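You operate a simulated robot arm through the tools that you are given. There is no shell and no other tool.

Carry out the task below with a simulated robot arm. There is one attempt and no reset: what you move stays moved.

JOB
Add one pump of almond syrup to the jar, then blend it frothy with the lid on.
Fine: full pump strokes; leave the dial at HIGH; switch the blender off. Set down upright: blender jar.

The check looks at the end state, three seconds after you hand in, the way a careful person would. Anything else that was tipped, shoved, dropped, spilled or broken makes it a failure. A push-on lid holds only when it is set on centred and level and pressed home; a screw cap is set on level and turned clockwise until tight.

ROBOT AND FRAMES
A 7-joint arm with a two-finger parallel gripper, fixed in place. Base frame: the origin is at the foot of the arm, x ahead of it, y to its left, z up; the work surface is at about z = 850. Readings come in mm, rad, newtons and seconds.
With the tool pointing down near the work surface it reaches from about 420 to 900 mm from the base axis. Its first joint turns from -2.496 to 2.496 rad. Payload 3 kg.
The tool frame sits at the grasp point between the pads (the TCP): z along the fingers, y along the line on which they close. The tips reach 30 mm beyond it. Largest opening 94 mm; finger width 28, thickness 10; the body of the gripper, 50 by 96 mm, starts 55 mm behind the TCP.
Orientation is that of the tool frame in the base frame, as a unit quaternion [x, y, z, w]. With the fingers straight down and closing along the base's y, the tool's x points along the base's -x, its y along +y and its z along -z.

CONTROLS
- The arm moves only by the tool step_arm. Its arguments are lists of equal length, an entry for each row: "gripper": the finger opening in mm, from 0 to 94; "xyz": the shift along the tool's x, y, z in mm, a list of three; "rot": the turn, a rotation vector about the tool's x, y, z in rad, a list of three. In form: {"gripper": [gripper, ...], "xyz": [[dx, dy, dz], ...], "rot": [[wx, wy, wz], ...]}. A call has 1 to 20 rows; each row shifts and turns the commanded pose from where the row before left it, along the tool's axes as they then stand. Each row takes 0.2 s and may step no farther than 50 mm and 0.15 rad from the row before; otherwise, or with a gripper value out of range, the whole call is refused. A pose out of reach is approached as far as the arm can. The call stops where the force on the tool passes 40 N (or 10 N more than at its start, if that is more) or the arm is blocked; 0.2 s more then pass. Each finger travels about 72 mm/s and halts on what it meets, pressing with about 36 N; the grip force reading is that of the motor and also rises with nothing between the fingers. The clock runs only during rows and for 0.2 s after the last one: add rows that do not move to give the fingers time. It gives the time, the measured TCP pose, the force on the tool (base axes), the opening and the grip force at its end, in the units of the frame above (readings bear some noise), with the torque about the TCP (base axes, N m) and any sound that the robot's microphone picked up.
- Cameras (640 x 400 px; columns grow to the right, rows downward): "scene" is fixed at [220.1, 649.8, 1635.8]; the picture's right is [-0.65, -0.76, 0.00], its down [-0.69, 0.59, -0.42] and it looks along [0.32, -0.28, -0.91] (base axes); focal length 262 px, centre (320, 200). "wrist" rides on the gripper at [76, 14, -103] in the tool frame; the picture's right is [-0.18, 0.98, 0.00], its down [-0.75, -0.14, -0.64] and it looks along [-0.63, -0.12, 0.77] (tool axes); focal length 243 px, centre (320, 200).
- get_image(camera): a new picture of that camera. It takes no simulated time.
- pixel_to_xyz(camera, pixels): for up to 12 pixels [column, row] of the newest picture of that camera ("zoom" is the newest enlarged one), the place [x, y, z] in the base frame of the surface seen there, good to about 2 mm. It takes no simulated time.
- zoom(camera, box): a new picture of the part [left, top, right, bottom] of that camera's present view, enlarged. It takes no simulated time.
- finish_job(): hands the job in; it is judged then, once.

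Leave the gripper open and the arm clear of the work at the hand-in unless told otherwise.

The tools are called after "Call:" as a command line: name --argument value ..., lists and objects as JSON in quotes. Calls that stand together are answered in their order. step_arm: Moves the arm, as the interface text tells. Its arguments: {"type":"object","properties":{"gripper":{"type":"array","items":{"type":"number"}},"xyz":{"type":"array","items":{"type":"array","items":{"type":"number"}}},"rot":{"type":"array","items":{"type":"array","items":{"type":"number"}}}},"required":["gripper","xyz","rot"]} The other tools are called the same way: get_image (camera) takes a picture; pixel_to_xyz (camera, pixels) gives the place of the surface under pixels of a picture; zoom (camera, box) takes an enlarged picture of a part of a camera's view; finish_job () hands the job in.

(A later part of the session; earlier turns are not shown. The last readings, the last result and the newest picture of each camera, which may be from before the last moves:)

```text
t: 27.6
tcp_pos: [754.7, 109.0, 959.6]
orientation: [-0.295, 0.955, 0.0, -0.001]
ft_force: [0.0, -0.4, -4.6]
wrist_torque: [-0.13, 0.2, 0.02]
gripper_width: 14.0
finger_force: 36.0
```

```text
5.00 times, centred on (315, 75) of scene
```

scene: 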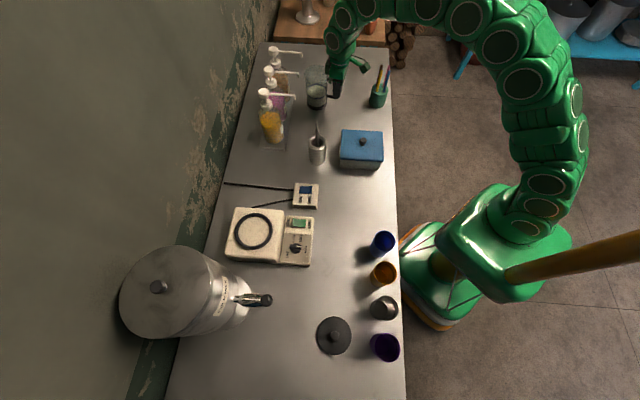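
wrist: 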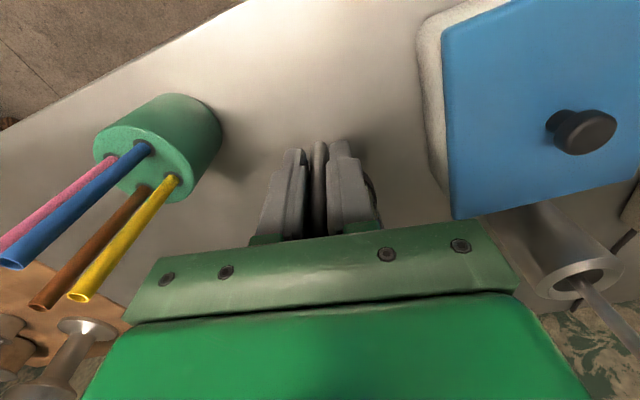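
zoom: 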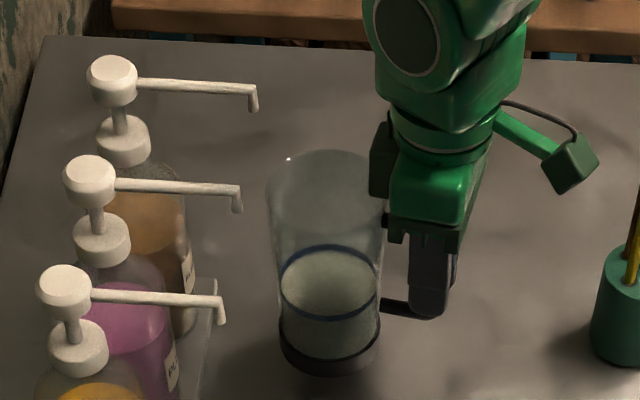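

Everything's clear. Let me re-measure the spout tip at zoom (253,100) and the jar rim before the last 35 mm.

Call:
pixel_to_xyz --camera "zoom" --pixels '[[253, 97], [254, 104], [250, 88], [236, 200], [288, 160], [275, 185], [325, 150], [378, 190], [330, 275], [200, 85], [112, 70], [110, 95]]'

```text
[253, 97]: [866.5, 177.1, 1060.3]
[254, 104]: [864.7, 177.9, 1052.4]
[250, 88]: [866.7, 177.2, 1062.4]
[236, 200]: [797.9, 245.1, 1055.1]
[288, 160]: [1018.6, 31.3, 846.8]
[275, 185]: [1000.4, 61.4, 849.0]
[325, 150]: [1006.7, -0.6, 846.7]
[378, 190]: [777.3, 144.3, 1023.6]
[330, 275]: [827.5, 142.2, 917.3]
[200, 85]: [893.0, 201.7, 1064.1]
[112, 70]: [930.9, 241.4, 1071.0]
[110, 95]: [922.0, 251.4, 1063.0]
```

Spout tip is at (865,177.5,~1050) and the pump head centre about (931,241). I'll move the jar the last stretch so that its axis ends near (855,165), the tip over the rear half of the mouth.

Call:
step_arm --gripper '[5, 5, 5, 5, 5, 5]' --xyz '[[-6, -1, 0], [-9, -1.8, 0], [-9, -1.8, 0], [-8, -1.4, 0], [-4.5, -0.8, 0], [0, 0, 0]]' --rot '[[0, 0, 0], [0, 0, 0], [0, 0, 0], [0, 0, 0], [0, 0, 0], [0, 0, 0]]'

Call:
zoom --camera "scene" --box '[255, 25, 375, 105]'

Call:
get_image --camera "wrist"

```text
t: 29.0
tcp_pos: [789.8, 124.5, 958.9]
orientation: [-0.295, 0.956, -0.001, -0.001]
ft_force: [0.2, -1.1, -3.1]
wrist_torque: [-0.13, 0.19, -0.04]
gripper_width: 14.3
finger_force: 35.6
```

```text
5.00 times, centred on (315, 65) of scene
```

zoom: 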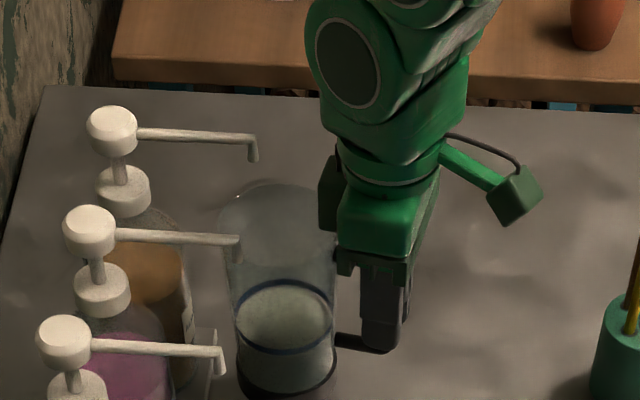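

```text
taken
```

wrist: 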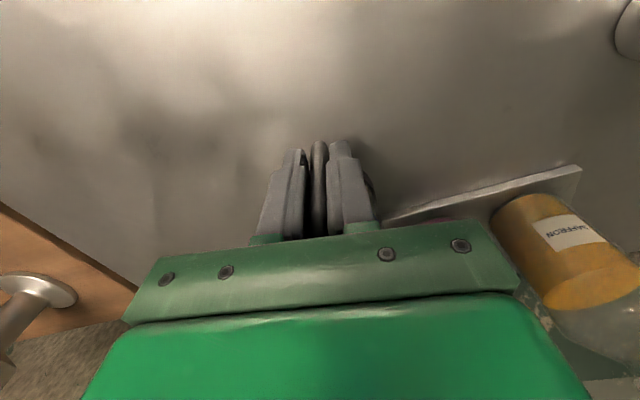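

The spout tip projects at about zoom (259,219), inside the mouth (218–338), roughly 14 mm behind the jar axis. Now I'll lower the jar 19 mm to the counter.

Call:
step_arm --gripper '[5, 5, 5, 5, 5, 5, 5, 5]' --xyz '[[0, 0, 4], [0, 0, 5], [0, 0, 5], [0, 0, 2], [0, 0, 1.5], [0, 0, 1], [0, 0, 0.5], [0, 0, 0]]' --rot '[[0, 0, 0], [0, 0, 0], [0, 0, 0], [0, 0, 0], [0, 0, 0], [0, 0, 0], [0, 0, 0], [0, 0, 0]]'

Call:
zoom --camera "scene" --box '[255, 25, 375, 105]'

```text
t: 30.8
tcp_pos: [790.1, 122.3, 941.2]
orientation: [-0.295, 0.956, 0.0, 0.0]
ft_force: [0.4, 0.4, -3.1]
wrist_torque: [-0.15, 0.17, -0.01]
gripper_width: 14.1
finger_force: 35.8
```

```text
5.00 times, centred on (315, 65) of scene
```

zoom: 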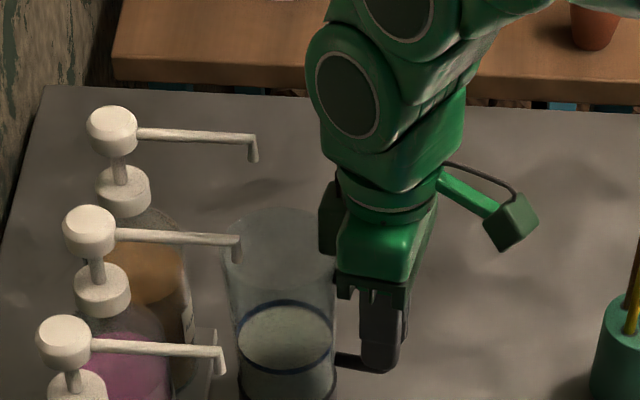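

Still carrying the 3–4 N weight, so not down yet (z 941). I'll lower in 0.7 mm steps until the load comes off.

Call:
step_arm --gripper '[5, 5, 5, 5, 5, 5]' --xyz '[[0, 0, 0.7], [0, 0, 0.7], [0, 0, 0.6], [0, 0, 0.5], [0, 0, 0], [0, 0, 0]]' --rot '[[0, 0, 0], [0, 0, 0], [0, 0, 0], [0, 0, 0], [0, 0, 0], [0, 0, 0]]'

```text
t: 32.2
tcp_pos: [789.8, 123.5, 937.8]
orientation: [-0.295, 0.956, 0.0, 0.001]
ft_force: [-2.8, -5.0, 23.7]
wrist_torque: [0.47, -0.52, 0.0]
gripper_width: 14.3
finger_force: 36.1
```

The jar is on the counter (now pressing 24 N). I'll ease up about 0.8 mm to unload before releasing.

Call:
step_arm --gripper '[5, 5, 5]' --xyz '[[0, 0, -0.5], [0, 0, -0.4], [0, 0, 0]]' --rot '[[0, 0, 0], [0, 0, 0], [0, 0, 0]]'

```text
t: 33.0
tcp_pos: [789.4, 122.2, 938.3]
orientation: [-0.295, 0.956, 0.0, 0.0]
ft_force: [2.0, -3.8, 16.5]
wrist_torque: [0.5, -0.53, -0.05]
gripper_width: 14.3
finger_force: 35.6
```

Call:
step_arm --gripper '[5, 5, 5, 5]' --xyz '[[0, 0, -0.5], [0, 0, -0.5], [0, 0, -0.3], [0, 0, 0]]' --rot '[[0, 0, 0], [0, 0, 0], [0, 0, 0], [0, 0, 0]]'

```text
t: 34.0
tcp_pos: [788.5, 124.1, 939.4]
orientation: [-0.295, 0.956, -0.001, 0.0]
ft_force: [-0.6, -0.1, -3.2]
wrist_torque: [-0.15, 0.19, -0.02]
gripper_width: 14.5
finger_force: 36.1
```

Now it's just barely off the counter. I'll lower 0.5 mm and then open the gripper to 40.

Call:
step_arm --gripper '[5, 5, 40, 40, 40, 40]' --xyz '[[0, 0, 0.5], [0, 0, 0], [0, 0, 0], [0, 0, 0], [0, 0, 0], [0, 0, 0]]' --rot '[[0, 0, 0], [0, 0, 0], [0, 0, 0], [0, 0, 0], [0, 0, 0], [0, 0, 0]]'

Call:
get_image --camera "wrist"

Call:
zoom --camera "scene" --box '[255, 25, 375, 105]'

```text
t: 35.4
tcp_pos: [789.3, 124.5, 939.3]
orientation: [-0.295, 0.956, 0.0, 0.0]
ft_force: [-0.1, -0.2, 0.1]
wrist_torque: [-0.05, -0.03, -0.01]
gripper_width: 40.0
finger_force: 0.0
```

```text
taken
```

wrist: 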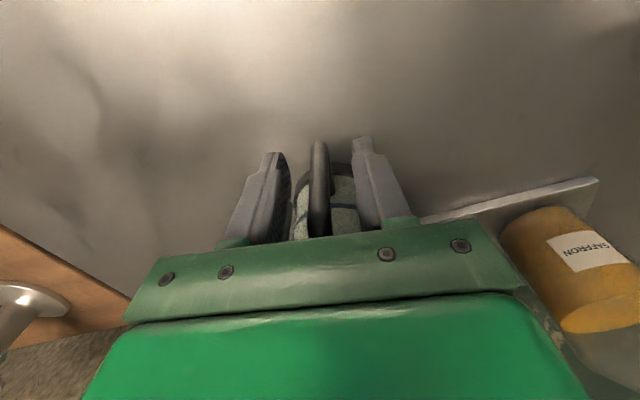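

```text
5.00 times, centred on (315, 65) of scene
```

zoom: 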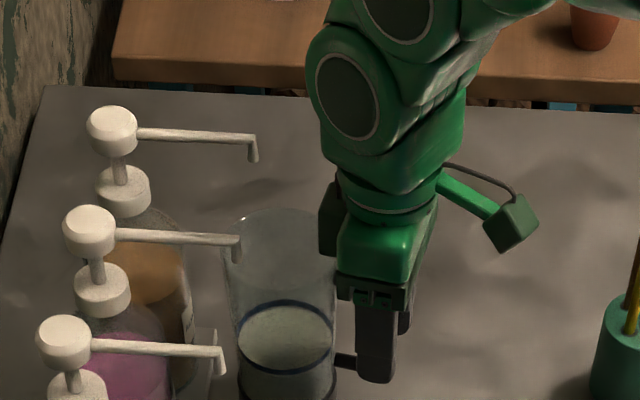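

Jar released and standing. I'll rise straight up until the fingers clear the handle, backing away from the spout above that.

Call:
step_arm --gripper '[40, 40, 40, 40, 40, 40, 40, 40]' --xyz '[[0, 0, -20], [0, 0, -25], [5, 0, -25], [30, 0, -20], [40, 0, -10], [40, 0, -10], [30, 0, -20], [0, 0, 0]]' --rot '[[0, 0, 0], [0, 0, 0], [0, 0, 0], [0, 0, 0], [0, 0, 0], [0, 0, 0], [0, 0, 0], [0, 0, 0]]'

Call:
get_image --camera "wrist"

Call:
zoom --camera "scene" --box '[255, 25, 375, 105]'

```text
t: 37.2
tcp_pos: [671.0, 41.4, 1069.5]
orientation: [-0.295, 0.955, 0.0, 0.0]
ft_force: [-1.0, 0.2, -0.5]
wrist_torque: [0.01, 0.01, 0.04]
gripper_width: 40.0
finger_force: 0.0
```

```text
taken
```

wrist: 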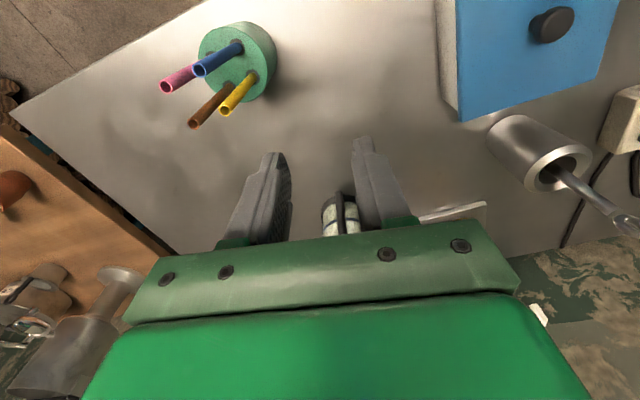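

```text
5.00 times, centred on (315, 65) of scene
```

zoom: 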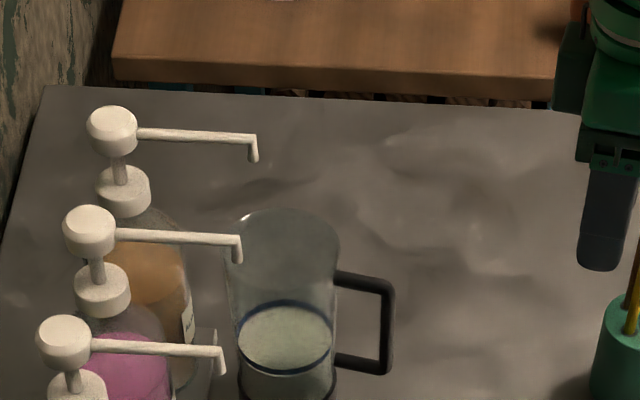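

The almond spout now projects inside the jar mouth. Next I'll close the fingers, rise, tilt outward 0.5 rad with yaw 0.253, and move above the almond pump head (931,241) at a safe height.

Call:
step_arm --gripper '[0, 0, 0, 0, 0, 0, 0, 0, 0, 0, 0, 0, 0, 0, 0, 0, 0, 0]' --xyz '[[0, 0, -40], [0, 0, -40], [0, 0, 0], [0, 0, 0], [0, 0, 0], [0, 0, 0], [0, 0, 0], [0, 0, 0], [0, 0, 0], [-32.3, 16.1, 18.9], [-32.3, 16.1, 18.9], [-32.3, 16.1, 18.9], [-32.3, 16.1, 18.9], [-32.3, 16.1, 18.9], [-32.3, 16.1, 18.9], [-32.3, 16.1, 18.9], [-32.3, 16.1, 18.9], [0, 0, 0]]' --rot '[[0, 0, 0], [0, 0, 0], [0, 0, 0.116], [0, 0, 0.116], [0, 0, 0.115], [0, -0.125, 0], [0, -0.125, 0], [0, -0.125, 0], [0, -0.125, 0], [0, 0, 0], [0, 0, 0], [0, 0, 0], [0, 0, 0], [0, 0, 0], [0, 0, 0], [0, 0, 0], [0, 0, 0], [0, 0, 0]]'

Call:
zoom --camera "scene" --box '[240, 0, 380, 105]'

Call:
get_image --camera "wrist"

```text
t: 41.0
tcp_pos: [927.7, 241.5, 1139.5]
orientation: [-0.122, 0.961, 0.031, 0.245]
ft_force: [0.9, 0.6, -1.2]
wrist_torque: [-0.02, 0.01, -0.03]
gripper_width: 0.0
finger_force: 32.6
```

```text
3.81 times, centred on (310, 52) of scene
```

zoom: 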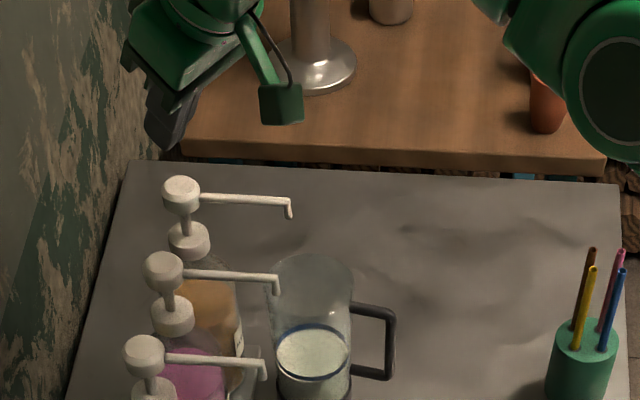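

```text
taken
```

wrist: 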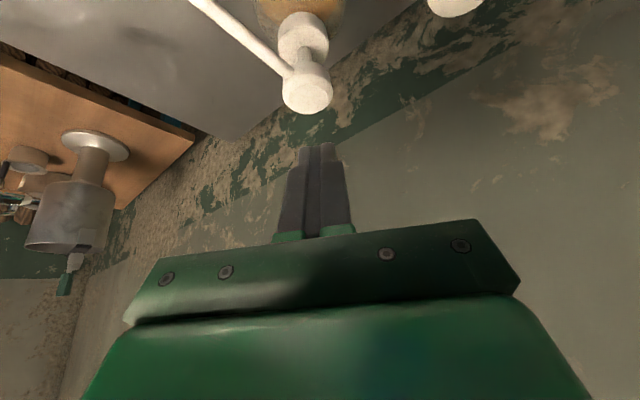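

Reached the pose. I'll measure the pump head in the wrist view (at about (307,92)) to refine its centre.

Call:
zoom --camera "wrist" --box '[260, 0, 370, 160]'

Call:
pixel_to_xyz --camera "wrist" --pixels '[[307, 92], [285, 92], [330, 92], [307, 72], [307, 112], [295, 105], [320, 105], [310, 100], [317, 150], [270, 65]]'

```text
2.50 times, centred on (315, 80) of wrist
```

zoom: 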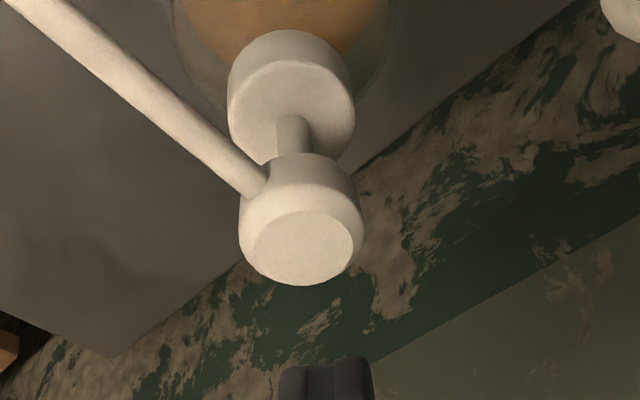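

```text
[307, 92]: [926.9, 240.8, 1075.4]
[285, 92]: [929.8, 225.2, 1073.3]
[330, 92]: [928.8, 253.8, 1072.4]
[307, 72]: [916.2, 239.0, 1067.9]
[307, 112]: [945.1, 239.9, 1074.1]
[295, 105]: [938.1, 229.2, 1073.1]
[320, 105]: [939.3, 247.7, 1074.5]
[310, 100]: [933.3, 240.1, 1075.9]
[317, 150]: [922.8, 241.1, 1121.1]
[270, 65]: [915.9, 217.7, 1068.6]
```

Head top centre is about (933,240,1075). I'll shift about 3 mm to centre the tip edge over it and descend 26 mm to just above.

Call:
step_arm --gripper '[0, 0, 0, 0]' --xyz '[[-2.4, -2.8, 1.3], [6.25, 0, 11.4], [6.25, 0, 11.4], [0, 0, 0]]' --rot '[[0, 0, 0], [0, 0, 0], [0, 0, 0], [0, 0, 0]]'

Call:
zoom --camera "wrist" --box '[260, 0, 370, 160]'

Call:
zoom --camera "scene" --box '[255, 25, 345, 95]'

```text
t: 42.0
tcp_pos: [930.8, 239.4, 1114.0]
orientation: [-0.122, 0.961, 0.031, 0.245]
ft_force: [0.0, -0.3, -0.2]
wrist_torque: [-0.02, 0.01, 0.01]
gripper_width: 0.0
finger_force: 32.7
```

```text
2.50 times, centred on (315, 80) of wrist
```

zoom: 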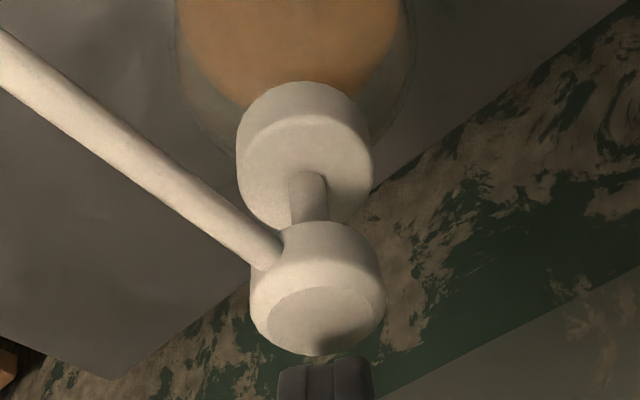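

```text
5.71 times, centred on (300, 60) of scene
```

zoom: 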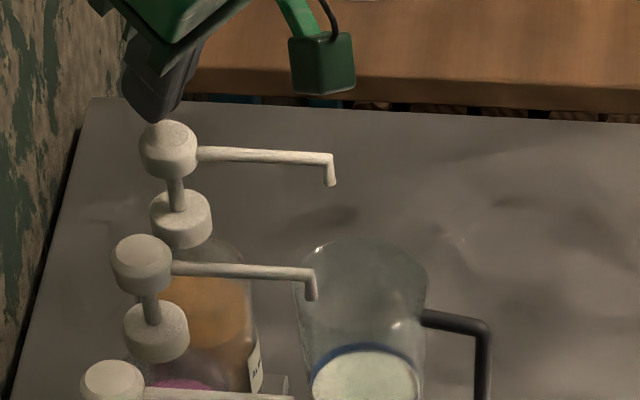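

Tip edge is about 6 mm above the head centre. Now press down steadily, 30 mm total, watching for the force at the bottom of the stroke.

Call:
step_arm --gripper '[0, 0, 0, 0, 0, 0, 0, 0, 0, 0, 0]' --xyz '[[1.44, 0, 2.63], [1.44, 0, 2.63], [1.44, 0, 2.63], [1.44, 0, 2.63], [1.44, 0, 2.63], [1.44, 0, 2.63], [1.44, 0, 2.63], [1.44, 0, 2.63], [1.44, 0, 2.63], [1.44, 0, 2.63], [0, 0, 0]]' --rot '[[0, 0, 0], [0, 0, 0], [0, 0, 0], [0, 0, 0], [0, 0, 0], [0, 0, 0], [0, 0, 0], [0, 0, 0], [0, 0, 0], [0, 0, 0], [0, 0, 0]]'

Call:
zoom --camera "scene" --box '[255, 25, 345, 95]'

Call:
zoom --camera "wrist" --box '[260, 0, 370, 160]'

```text
t: 44.4
tcp_pos: [930.3, 238.7, 1090.5]
orientation: [-0.121, 0.96, 0.031, 0.249]
ft_force: [-5.1, -0.9, 19.7]
wrist_torque: [0.0, 0.14, 0.0]
gripper_width: 0.0
finger_force: 32.8
stopped in row 11: the force on the tool passed its limit at 41 N (the readings are from after the stop); the commanded pose is now the measured one
```

```text
5.71 times, centred on (300, 60) of scene
```

zoom: 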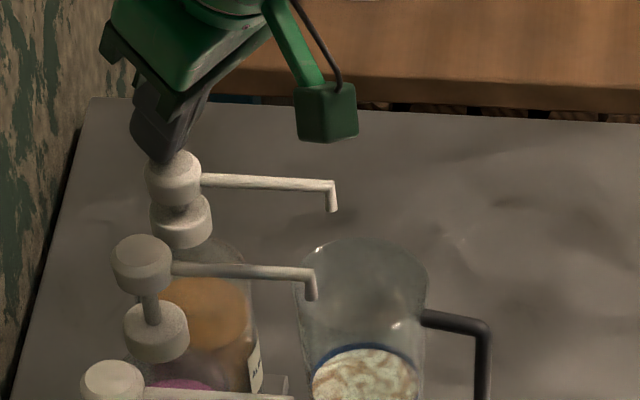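

```text
2.50 times, centred on (315, 80) of wrist
```

zoom: 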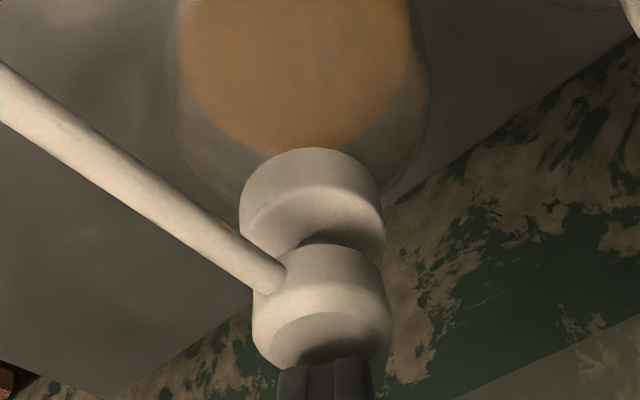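

The head is down near the collar and syrup marbling shows in the jar. To be sure the stroke is full I'll press another 2 mm and see whether the force climbs against the stop.

Call:
step_arm --gripper '[0, 0, 0, 0]' --xyz '[[0.48, 0, 0.88], [0.48, 0, 0.88], [0.24, 0, 0.44], [0, 0, 0]]' --rot '[[0, 0, 0], [0, 0, 0], [0, 0, 0], [0, 0, 0]]'

Call:
zoom --camera "wrist" --box '[260, 0, 370, 160]'

Call:
zoom --camera "scene" --box '[255, 25, 345, 95]'

```text
t: 45.2
tcp_pos: [930.0, 239.7, 1090.7]
orientation: [-0.122, 0.96, 0.032, 0.251]
ft_force: [-5.0, -0.6, 20.7]
wrist_torque: [0.01, 0.11, 0.04]
gripper_width: 0.0
finger_force: 32.8
stopped in row 3: the force on the tool passed its limit at 41 N (the readings are from after the stop); the commanded pose is now the measured one
```

```text
2.50 times, centred on (315, 80) of wrist
```

zoom: 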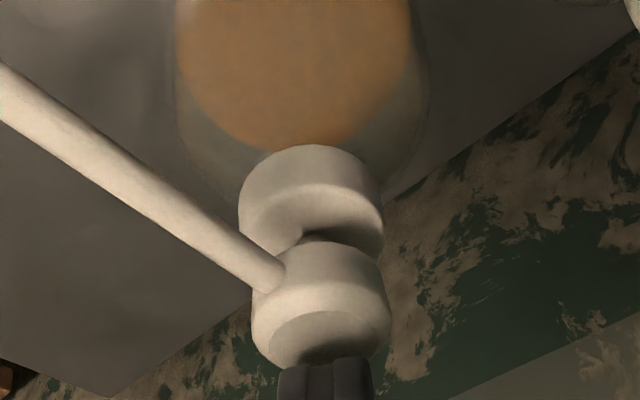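

```text
5.71 times, centred on (300, 60) of scene
```

zoom: 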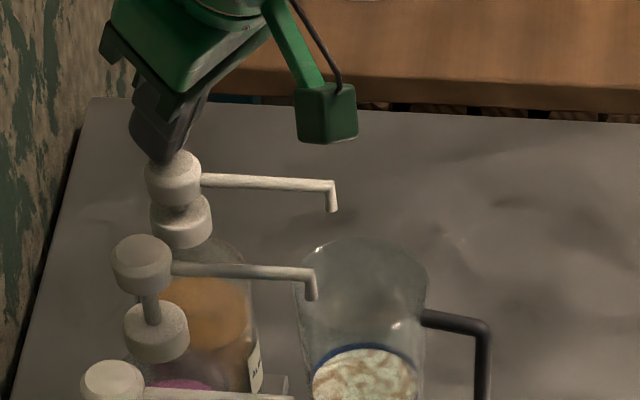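

The force climbs immediately without further travel, so the stroke is bottomed. I'll rise straight up to let the pump return, then back away.

Call:
step_arm --gripper '[0, 0, 0, 0, 0, 0, 0, 0, 0]' --xyz '[[-2.4, 0, -4.4], [-4.8, 0, -8.8], [-4.8, 0, -8.8], [-7.2, 0, -13.2], [-9.6, 0, -17.6], [-9.6, 0, -17.6], [20, 0, -30], [30, 0, -35], [0, 0, 0]]' --rot '[[0, 0, 0], [0, 0, 0], [0, 0, 0], [0, 0, 0], [0, 0, 0], [0, 0, 0], [0, 0, 0], [0, 0, 0], [0, 0, 0]]'

Call:
zoom --camera "scene" --box '[245, 25, 375, 125]'

Call:
get_image --camera "wrist"

```text
t: 47.2
tcp_pos: [858.2, 219.1, 1200.5]
orientation: [-0.121, 0.96, 0.031, 0.25]
ft_force: [1.0, -0.3, -0.8]
wrist_torque: [-0.03, 0.01, 0.02]
gripper_width: 0.1
finger_force: 32.7
```

```text
4.00 times, centred on (310, 75) of scene
```

zoom: 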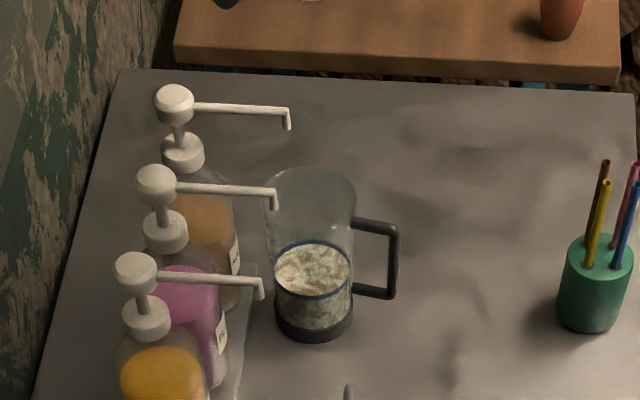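

```text
taken
```

wrist: 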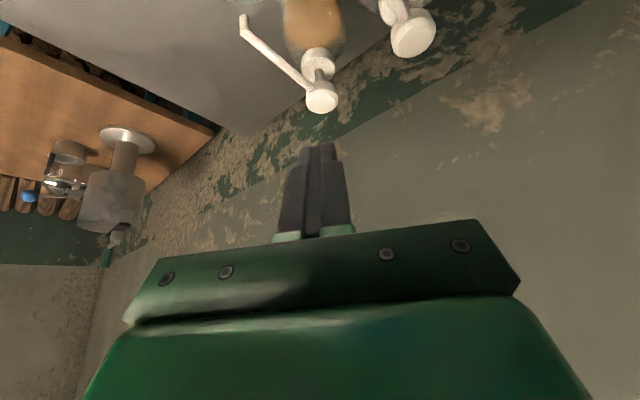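

The pump has sprung back up and the jar holds the streaked syrup; no drips on the counter. Next I'll level the tool and swing over to inspect the blender base and its switches.

Call:
step_arm --gripper '[40, 40, 40, 40, 40, 40, 40, 40, 40, 40, 40]' --xyz '[[0, 0, 0], [0, 0, 0], [0, 0, 0], [0, 0, 0], [0, 0, 0], [0, 0, 0], [0, 0, 0], [0, 0, 0], [0, 0, 0], [0, 0, 0], [0, 0, 0]]' --rot '[[0, 0.125, 0], [0, 0.125, 0], [0, 0.125, 0], [0, 0.125, 0], [0, 0, -0.138], [0, 0, -0.138], [0, 0, -0.138], [0, 0, -0.138], [0, 0, -0.139], [0, 0, -0.139], [0, 0, 0]]'

Call:
step_arm --gripper '[40, 40, 40, 40, 40, 40, 40, 40, 40, 40, 40, 40, 40]' --xyz '[[2, 43.1, 4.2], [2, 43.1, 4.2], [2, 43.1, 4.2], [2, 43.1, 4.2], [2, 43.1, 4.2], [2, 43.1, 4.2], [2, 43.1, 4.2], [2, 43.1, 4.2], [2, 43.1, 4.2], [2, 43.1, 4.2], [2, 43.1, 4.2], [2, 43.1, 4.2], [0, 0, 0]]' --rot '[[0, 0, 0], [0, 0, 0], [0, 0, 0], [0, 0, 0], [0, 0, 0], [0, 0, 0], [0, 0, 0], [0, 0, 0], [0, 0, 0], [0, 0, 0], [0, 0, 0], [0, 0, 0], [0, 0, 0]]'

Call:
get_image --camera "wrist"

Call:
get_image --camera "scene"

```text
t: 49.6
tcp_pos: [813.0, 225.9, 1192.4]
orientation: [-0.514, 0.852, -0.027, 0.093]
ft_force: [0.2, -0.5, 0.1]
wrist_torque: [-0.02, 0.03, 0.02]
gripper_width: 39.8
finger_force: 0.1
out of reach, approached as far as the arm can: row 2, 3, 4
```

```text
t: 52.4
tcp_pos: [361.0, 452.9, 1066.1]
orientation: [-0.512, 0.853, -0.029, 0.093]
ft_force: [-0.6, 0.3, -0.7]
wrist_torque: [0.03, -0.01, -0.02]
gripper_width: 40.0
finger_force: 0.1
```

```text
taken
```

wrist: 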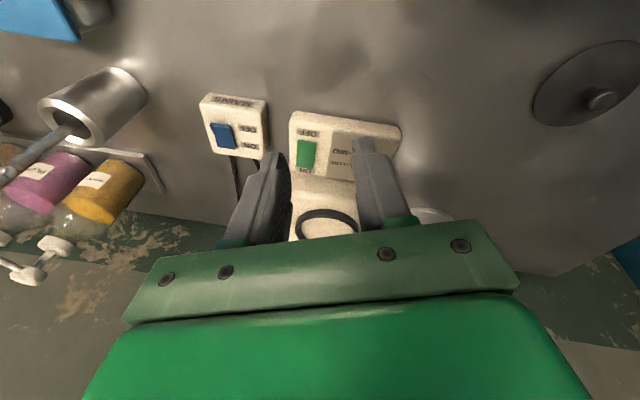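

```text
taken
```

scene: 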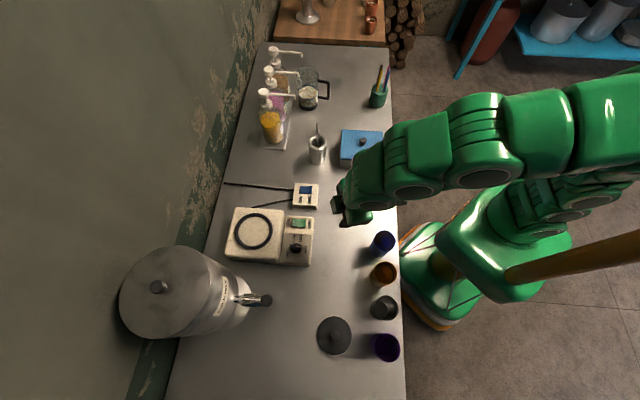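

The tool kept an 11° tilt because the vertical pose was out of reach there. I'll correct it to vertical and rise 90 mm for a better look at the blender.

Call:
step_arm --gripper '[40, 40, 40, 40, 40]' --xyz '[[0, 0, 0], [0, 0, 0], [0, 0, -45], [0, 0, -45], [0, 0, 0]]' --rot '[[-0.0728, 0.065, 0], [-0.0728, 0.065, 0], [0, 0, 0], [0, 0, 0], [0, 0, 0]]'

Call:
get_image --camera "wrist"

Call:
zoom --camera "wrist" --box '[190, 70, 420, 260]'

```text
t: 53.6
tcp_pos: [362.1, 452.3, 1156.0]
orientation: [-0.515, 0.857, 0.001, 0.0]
ft_force: [0.6, 0.7, 0.3]
wrist_torque: [0.02, -0.02, 0.0]
gripper_width: 39.9
finger_force: 0.1
```

```text
taken
```

wrist: 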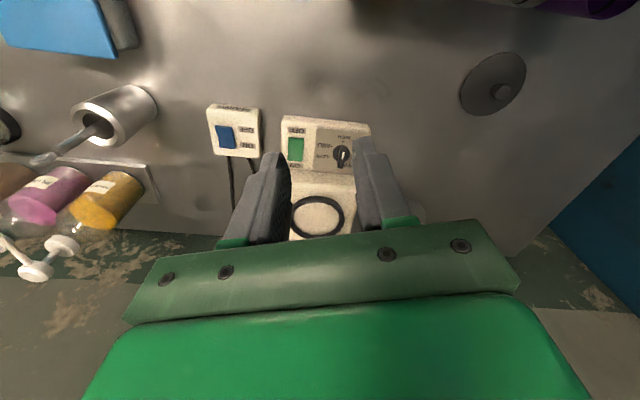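

```text
2.11 times, centred on (305, 165) of wrist
```

zoom: 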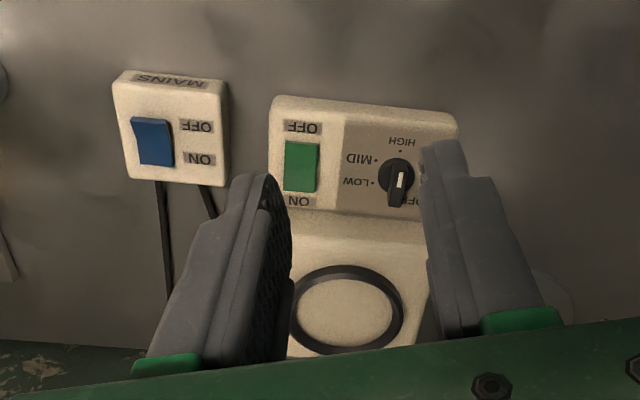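

The dial's pointer seems to sit at OFF. I'll measure the rockers' end heights, the dial and ring to learn the switch states and geometry.

Call:
zoom --camera "wrist" --box '[200, 95, 370, 180]'

Call:
pixel_to_xyz --camera "wrist" --pixels '[[225, 128], [227, 137], [229, 146], [297, 138], [296, 149], [295, 160], [215, 120], [285, 125], [341, 150], [341, 160], [348, 153], [310, 165]]'

Call:
pixel_to_xyz --camera "wrist" --pixels '[[293, 215], [317, 198], [340, 215], [318, 234], [317, 216], [300, 205], [335, 204], [305, 185], [350, 188], [293, 190], [342, 145], [330, 130]]'

```text
3.76 times, centred on (285, 138) of wrist
```

zoom: 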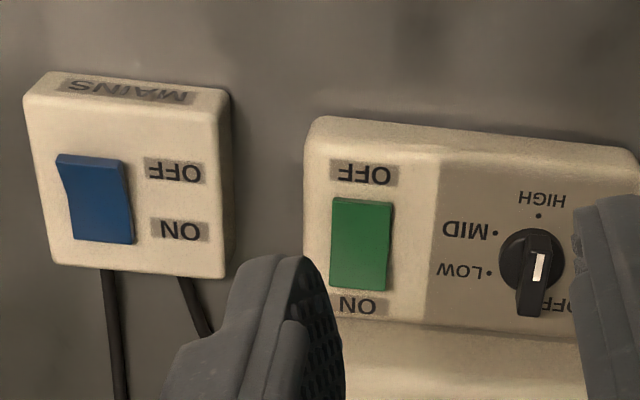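

```text
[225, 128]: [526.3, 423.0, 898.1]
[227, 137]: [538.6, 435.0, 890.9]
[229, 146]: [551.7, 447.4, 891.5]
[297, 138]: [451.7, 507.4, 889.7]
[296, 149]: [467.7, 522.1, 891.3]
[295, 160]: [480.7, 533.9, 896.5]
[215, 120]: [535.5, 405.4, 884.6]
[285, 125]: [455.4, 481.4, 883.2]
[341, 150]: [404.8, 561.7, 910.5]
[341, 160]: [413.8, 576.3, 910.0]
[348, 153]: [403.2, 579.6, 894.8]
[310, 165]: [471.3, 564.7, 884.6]
```

```text
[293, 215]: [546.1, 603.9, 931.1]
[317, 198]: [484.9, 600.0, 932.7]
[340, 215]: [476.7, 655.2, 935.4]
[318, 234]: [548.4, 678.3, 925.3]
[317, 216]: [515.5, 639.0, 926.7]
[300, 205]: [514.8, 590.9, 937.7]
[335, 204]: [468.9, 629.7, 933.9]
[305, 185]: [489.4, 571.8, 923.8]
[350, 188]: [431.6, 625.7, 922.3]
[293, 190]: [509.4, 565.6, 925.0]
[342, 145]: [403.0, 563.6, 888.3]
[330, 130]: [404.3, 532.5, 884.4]
```

MAINS: its ON end is lower (891 vs 898), so mains is on. Green rocker: its OFF end is lower (890 vs 896.5), so the blender is off. The dial points at OFF. I'll measure the dial dots.

Call:
pixel_to_xyz --camera "wrist" --pixels '[[343, 142], [331.5, 146.5], [330, 157], [341, 154.5], [341.5, 158], [339, 165], [336, 155], [347, 148], [341, 147], [333, 160], [335, 163], [339, 169]]'

Call:
zoom --camera "scene" --box '[280, 230, 320, 262]'

Call:
pixel_to_xyz --camera "zoom" --pixels '[[100, 200], [200, 200], [260, 230], [300, 200], [330, 230], [200, 260]]'

```text
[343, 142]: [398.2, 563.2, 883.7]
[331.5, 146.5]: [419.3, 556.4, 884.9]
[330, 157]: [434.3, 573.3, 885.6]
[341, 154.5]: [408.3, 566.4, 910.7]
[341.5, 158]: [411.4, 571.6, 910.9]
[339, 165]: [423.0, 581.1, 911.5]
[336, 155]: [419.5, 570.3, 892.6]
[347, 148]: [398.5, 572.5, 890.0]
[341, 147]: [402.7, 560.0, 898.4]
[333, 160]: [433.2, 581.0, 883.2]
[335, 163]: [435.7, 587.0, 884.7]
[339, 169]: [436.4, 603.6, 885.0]
```

```text
12.50 times, centred on (300, 246) of scene
```

zoom: 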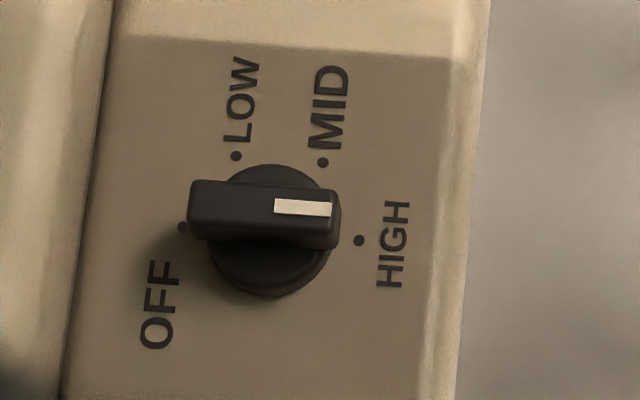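

```text
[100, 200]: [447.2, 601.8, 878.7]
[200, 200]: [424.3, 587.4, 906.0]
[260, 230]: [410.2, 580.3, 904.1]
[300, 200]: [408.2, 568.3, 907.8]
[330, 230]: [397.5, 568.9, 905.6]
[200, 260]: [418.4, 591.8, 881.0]
```

Reading the close-up: the white index on the knob points to the HIGH dot, so the dial is already at HIGH and I will leave it alone. Mains is on and the blender is off. The ring's centre is near (513,638). Now I'll go back over the jar's handle (TCP (789,124), yaw 0.6) to carry the jar to the base.

Call:
step_arm --gripper '[50, 50, 50, 50, 50, 50, 50, 50, 50, 50, 50, 50, 50, 50, 50, 50, 50, 50]' --xyz '[[0, 0, 0], [0, 0, 0], [0, 0, 0], [0, 0, 0], [-15.2, -46.5, 0], [-15.2, -46.5, 0], [-15.2, -46.5, 0], [-15.2, -46.5, 0], [-15.2, -46.5, 0], [-15.2, -46.5, 0], [-15.2, -46.5, 0], [-15.2, -46.5, 0], [-15.2, -46.5, 0], [-15.2, -46.5, 0], [-15.2, -46.5, 0], [0, 0, 48], [0, 0, 48], [0, 0, 0]]' --rot '[[0, 0, 0.1205], [0, 0, 0.1205], [0, 0, 0.1205], [0, 0, 0.1205], [0, 0, 0], [0, 0, 0], [0, 0, 0], [0, 0, 0], [0, 0, 0], [0, 0, 0], [0, 0, 0], [0, 0, 0], [0, 0, 0], [0, 0, 0], [0, 0, 0], [0, 0, 0], [0, 0, 0], [0, 0, 0]]'

Call:
get_image --camera "wrist"

Call:
zoom --camera "scene" --box '[255, 25, 375, 105]'

```text
t: 57.4
tcp_pos: [788.8, 125.5, 1059.9]
orientation: [-0.296, 0.955, 0.001, 0.001]
ft_force: [0.2, 0.0, -0.3]
wrist_torque: [0.0, 0.02, -0.04]
gripper_width: 49.8
finger_force: 0.0
```

```text
taken
```

wrist: 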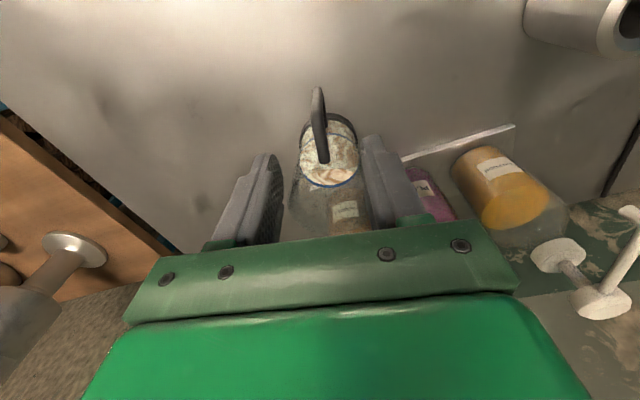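

```text
5.00 times, centred on (315, 65) of scene
```

zoom: 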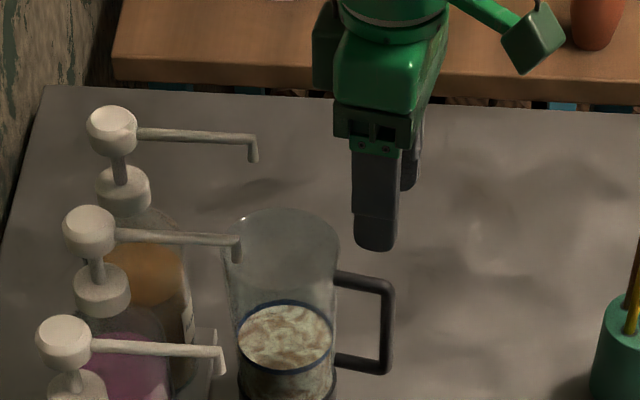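

The handle is centred between the fingers at (320,120). I'll descend to z 939 and clamp the handle.

Call:
step_arm --gripper '[50, 50, 50, 50, 50, 50, 5, 5, 5, 5, 5]' --xyz '[[0, 0, 30], [0, 0, 30], [0, 0, 30], [0, 0, 20], [0, 0, 10.5], [0, 0, 0], [0, 0, 0], [0, 0, 0], [0, 0, 0], [0, 0, 0], [0, 0, 0]]' --rot '[[0, 0, 0], [0, 0, 0], [0, 0, 0], [0, 0, 0], [0, 0, 0], [0, 0, 0], [0, 0, 0], [0, 0, 0], [0, 0, 0], [0, 0, 0], [0, 0, 0]]'

Call:
get_image --camera "wrist"

```text
t: 59.8
tcp_pos: [788.1, 126.0, 938.1]
orientation: [-0.296, 0.955, 0.002, 0.0]
ft_force: [0.7, 0.1, 0.9]
wrist_torque: [0.06, -0.08, -0.03]
gripper_width: 14.3
finger_force: 36.2
```

```text
taken
```

wrist: 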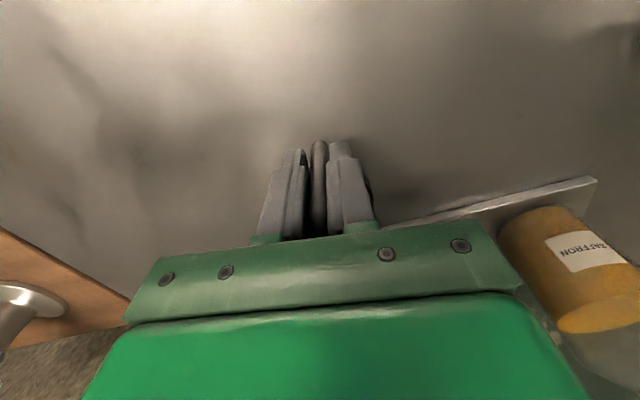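

Clamped. Now lift 15 mm, draw the jar straight back 85 mm from under the spout.

Call:
step_arm --gripper '[5, 5, 5, 5, 5, 5, 5, 5, 5, 5, 5, 5]' --xyz '[[0, 0, -4], [0, 0, -5], [0, 0, -6], [6, 0, 0], [12, 0, 0], [15, 0, 0], [15, 0, 0], [15, 0, 0], [12, 0, 0], [7, 0, 0], [3, 0, 0], [0, 0, 0]]' --rot '[[0, 0, 0], [0, 0, 0], [0, 0, 0], [0, 0, 0], [0, 0, 0], [0, 0, 0], [0, 0, 0], [0, 0, 0], [0, 0, 0], [0, 0, 0], [0, 0, 0], [0, 0, 0]]'

Call:
zoom --camera "scene" --box '[255, 25, 405, 125]'

```text
t: 62.4
tcp_pos: [718.3, 77.7, 953.7]
orientation: [-0.295, 0.955, 0.002, 0.001]
ft_force: [0.0, 0.3, -3.1]
wrist_torque: [-0.15, 0.2, 0.03]
gripper_width: 14.2
finger_force: 36.0
```

```text
4.00 times, centred on (330, 75) of scene
```

zoom: 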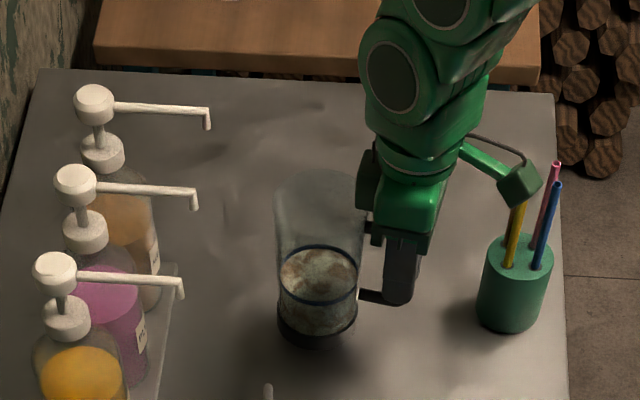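

The jar is clear of the spout and level. I'll raise it 200 mm, then carry it along the robot side of the bottles, high above the stirrer cup.

Call:
step_arm --gripper '[5, 5, 5, 5, 5, 5, 5, 5, 5, 5, 5, 5, 5, 5, 5, 5, 5, 5, 5, 5]' --xyz '[[0, 0, -10], [0, 0, -22], [0, 0, -28], [0, 0, -28], [0, 0, -28], [0, 0, -28], [0, 0, -28], [0, 0, -20], [0, 0, -8], [1.5, 10, 0], [3, 20, 0], [4, 28, 0], [4.2, 29.2, 0], [4.2, 29.2, 0], [4.2, 29.2, 0], [4.2, 29.2, 0], [4, 28, 0], [2.6, 18, 0], [1.5, 10, 0], [0, 0, 0]]' --rot '[[0, 0, 0], [0, 0, 0], [0, 0, 0], [0, 0, 0], [0, 0, 0], [0, 0, 0], [0, 0, 0], [0, 0, 0], [0, 0, 0], [0, 0, 0], [0, 0, 0], [0, 0, 0], [0, 0, 0], [0, 0, 0], [0, 0, 0], [0, 0, 0], [0, 0, 0], [0, 0, 0], [0, 0, 0], [0, 0, 0]]'

Call:
get_image --camera "scene"

```text
t: 66.6
tcp_pos: [561.5, 250.2, 1153.9]
orientation: [-0.295, 0.955, 0.001, 0.0]
ft_force: [-0.1, 0.1, -2.8]
wrist_torque: [-0.13, 0.19, -0.02]
gripper_width: 14.4
finger_force: 35.9
```

```text
taken
```

scene: 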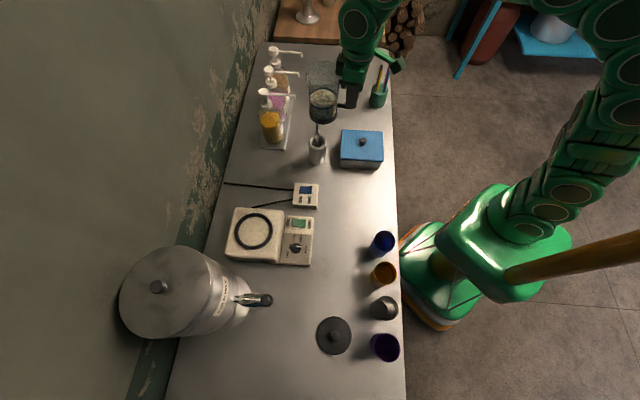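

Going well. Next I'll turn the yaw by 1.32 rad here (the jar swings above the cup, bottom at about z 1062).

Call:
step_arm --gripper '[5, 5, 5, 5, 5, 5, 5, 5, 5, 5, 5, 5]' --xyz '[[0, 0, 0], [0, 0, 0], [0, 0, 0], [0, 0, 0], [0, 0, 0], [0, 0, 0], [0, 0, 0], [0, 0, 0], [0, 0, 0], [0, 0, 0], [0, 0, 0], [0, 0, 0]]' --rot '[[0, 0, -0.07], [0, 0, -0.12], [0, 0, -0.13], [0, 0, -0.13], [0, 0, -0.13], [0, 0, -0.13], [0, 0, -0.13], [0, 0, -0.13], [0, 0, -0.13], [0, 0, -0.13], [0, 0, -0.09], [0, 0, 0]]'

Call:
get_image --camera "scene"

```text
t: 69.2
tcp_pos: [560.6, 249.1, 1154.2]
orientation: [0.82, -0.573, -0.001, -0.001]
ft_force: [0.1, 0.0, -2.3]
wrist_torque: [-0.23, -0.06, -0.03]
gripper_width: 14.5
finger_force: 36.5
```

```text
taken
```

scene: 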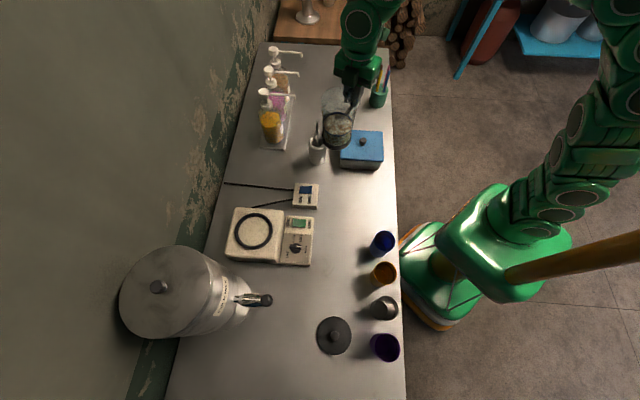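

Yaw is 1.92 rad as wanted. Now translate about 313 mm toward the blender ring, lowering 50 mm on the way.

Call:
step_arm --gripper '[5, 5, 5, 5, 5, 5, 5, 5, 5, 5, 5, 5, 5, 5, 5, 5, 5]' --xyz '[[-8, -2.3, 0], [-16, -4.7, 0], [-23, -6.7, 0], [-23, -6.7, 0], [-23, -6.7, 0], [-23, -6.7, 0], [-23, -6.7, 0], [-23, -6.7, 5], [-23, -6.7, 8], [-23, -6.7, 8], [-23, -6.7, 8], [-23, -6.7, 8], [-20, -5.9, 8], [-14, -4.1, 5], [-9, -2.7, 0], [-4.2, -1.6, 0], [0, 0, 0]]' --rot '[[0, 0, 0], [0, 0, 0], [0, 0, 0], [0, 0, 0], [0, 0, 0], [0, 0, 0], [0, 0, 0], [0, 0, 0], [0, 0, 0], [0, 0, 0], [0, 0, 0], [0, 0, 0], [0, 0, 0], [0, 0, 0], [0, 0, 0], [0, 0, 0], [0, 0, 0]]'

Call:
get_image --camera "scene"

Call:
zoom --camera "scene" --box '[210, 170, 340, 280]'

```text
t: 72.8
tcp_pos: [539.6, 560.9, 1103.9]
orientation: [0.819, -0.574, -0.001, 0.0]
ft_force: [-0.3, -0.4, -3.5]
wrist_torque: [-0.2, -0.08, -0.01]
gripper_width: 14.2
finger_force: 35.7
```

```text
taken
```

scene: 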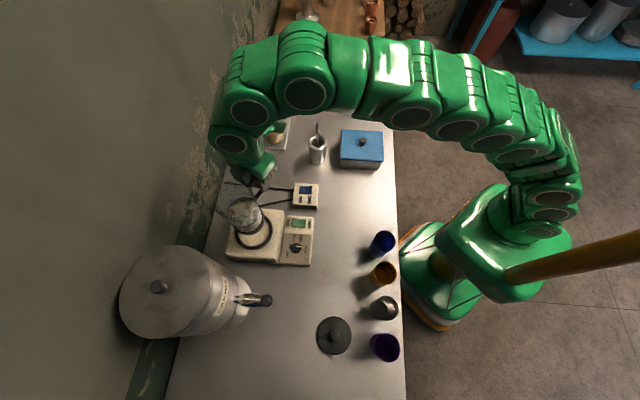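

```text
3.64 times, centred on (275, 225) of scene
```

zoom: 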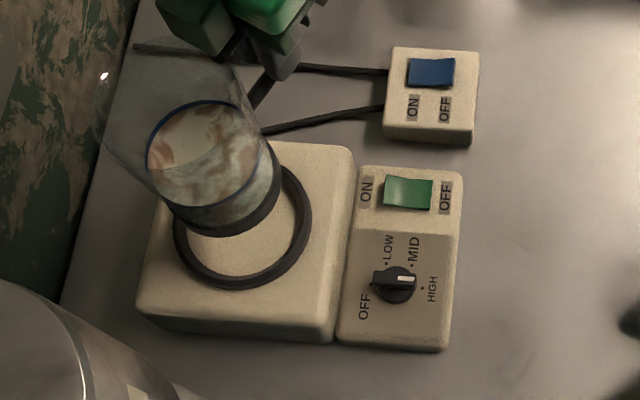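

The jar hovers over the base at about z 1013. I'll measure the ring's visible band in this zoom to fix its centre accurately.

Call:
pixel_to_xyz --camera "zoom" --pixels '[[305, 225], [240, 284], [181, 245], [200, 272], [283, 268], [298, 195], [304, 245], [220, 281], [262, 281], [188, 260], [295, 255], [240, 262]]'

Call:
zoom --camera "scene" --box '[230, 200, 280, 250]'

```text
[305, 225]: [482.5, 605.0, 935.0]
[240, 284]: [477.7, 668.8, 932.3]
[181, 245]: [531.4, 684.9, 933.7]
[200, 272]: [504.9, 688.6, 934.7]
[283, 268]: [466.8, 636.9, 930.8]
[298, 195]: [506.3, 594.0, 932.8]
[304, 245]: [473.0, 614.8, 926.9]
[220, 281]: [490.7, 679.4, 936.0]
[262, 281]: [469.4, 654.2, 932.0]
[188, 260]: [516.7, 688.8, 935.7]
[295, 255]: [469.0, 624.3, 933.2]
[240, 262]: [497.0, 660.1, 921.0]
```

```text
8.00 times, centred on (255, 225) of scene
```

zoom: 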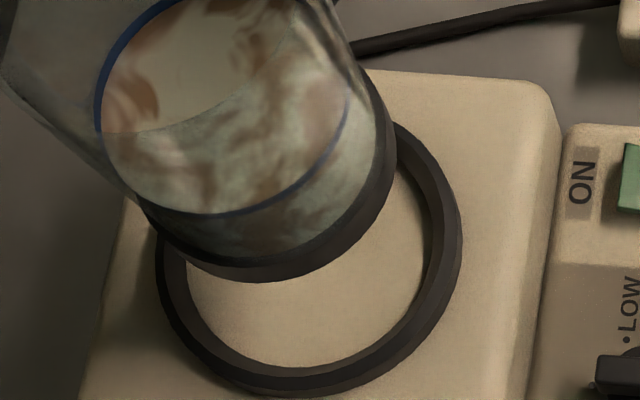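

Ring centre fits (514.5,640.5) with mean radius about 47.6. Now measure the jar's collar lower edge in the 8x zoom to find the jar axis.

Call:
pixel_to_xyz --camera "zoom" --pixels '[[150, 228], [175, 252], [200, 266], [225, 275], [250, 278], [275, 276], [300, 268], [325, 256], [350, 235], [370, 208], [388, 170], [394, 140]]'

Call:
get_image --camera "wrist"

```text
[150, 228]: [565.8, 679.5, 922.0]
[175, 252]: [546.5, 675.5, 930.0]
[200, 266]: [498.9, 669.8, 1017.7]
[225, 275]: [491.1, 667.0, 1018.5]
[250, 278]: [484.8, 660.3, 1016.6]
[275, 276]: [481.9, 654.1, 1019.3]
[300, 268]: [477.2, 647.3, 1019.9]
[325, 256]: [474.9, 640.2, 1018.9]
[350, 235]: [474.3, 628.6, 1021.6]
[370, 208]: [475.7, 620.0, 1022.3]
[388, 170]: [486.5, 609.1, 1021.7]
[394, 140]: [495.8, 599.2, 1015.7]
```

```text
taken
```

wrist: 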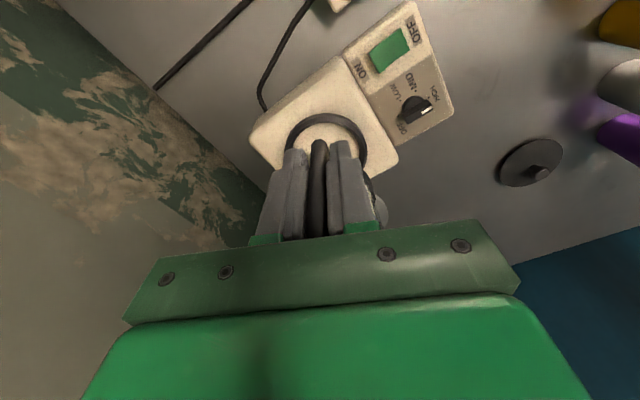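

Collar fit gives a jar axis of about (513.5,634), radius 38.8. The ring centre is (514.5,640.5), so I'll shift (+1,+6.5) mm and lower 60 mm to hover just above the ring.

Call:
step_arm --gripper '[5, 5, 5, 5, 5, 5, 5]' --xyz '[[-3, -1.6, 0], [-2.8, -1.6, 0], [0, 0, 15], [0, 0, 20], [0, 0, 15], [0, 0, 10], [0, 0, 0]]' --rot '[[0, 0, 0], [0, 0, 0], [0, 0, 0], [0, 0, 0], [0, 0, 0], [0, 0, 0], [0, 0, 0]]'

Call:
zoom --camera "scene" --box '[230, 200, 280, 250]'

```text
t: 74.4
tcp_pos: [541.4, 570.1, 1045.5]
orientation: [0.819, -0.574, -0.001, -0.001]
ft_force: [-0.2, 0.2, -2.7]
wrist_torque: [-0.18, -0.09, 0.01]
gripper_width: 14.0
finger_force: 35.5
```

```text
8.00 times, centred on (255, 225) of scene
```

zoom: 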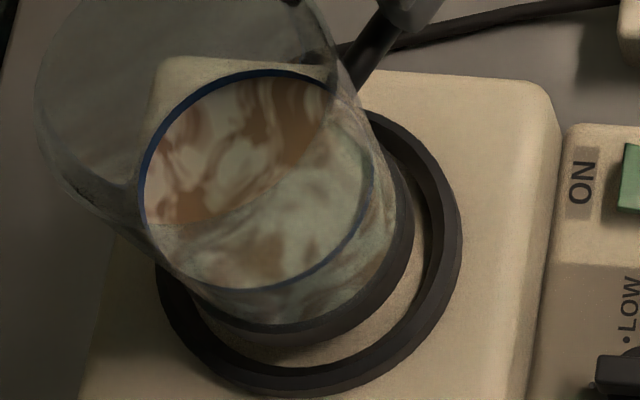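

Measure the collar and the ring once more at this height.

Call:
pixel_to_xyz --camera "zoom" --pixels '[[200, 308], [220, 325], [240, 335], [260, 341], [280, 343], [300, 340], [320, 332], [340, 321], [365, 298], [385, 270], [400, 235], [408, 200]]'

Call:
pixel_to_xyz --camera "zoom" --pixels '[[172, 290], [190, 325], [220, 355], [260, 374], [300, 378], [345, 368], [390, 340], [425, 300], [445, 250], [443, 200], [420, 155], [390, 125]]'

```text
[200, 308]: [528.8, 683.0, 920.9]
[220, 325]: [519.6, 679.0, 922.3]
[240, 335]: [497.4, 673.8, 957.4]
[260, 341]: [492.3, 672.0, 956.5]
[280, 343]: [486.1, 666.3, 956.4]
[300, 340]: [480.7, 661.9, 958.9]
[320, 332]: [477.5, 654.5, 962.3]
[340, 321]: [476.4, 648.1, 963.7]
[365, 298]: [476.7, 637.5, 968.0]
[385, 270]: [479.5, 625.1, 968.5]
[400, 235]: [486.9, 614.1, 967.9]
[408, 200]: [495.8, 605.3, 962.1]
```

```text
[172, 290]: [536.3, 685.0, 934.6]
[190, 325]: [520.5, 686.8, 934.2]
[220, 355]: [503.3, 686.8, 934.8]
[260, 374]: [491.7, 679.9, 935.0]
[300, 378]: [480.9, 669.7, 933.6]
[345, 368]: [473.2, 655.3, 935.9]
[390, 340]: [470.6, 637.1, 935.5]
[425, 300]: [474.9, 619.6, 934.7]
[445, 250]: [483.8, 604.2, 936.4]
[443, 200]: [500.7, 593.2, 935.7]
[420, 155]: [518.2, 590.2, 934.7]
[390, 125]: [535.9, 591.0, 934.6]
```

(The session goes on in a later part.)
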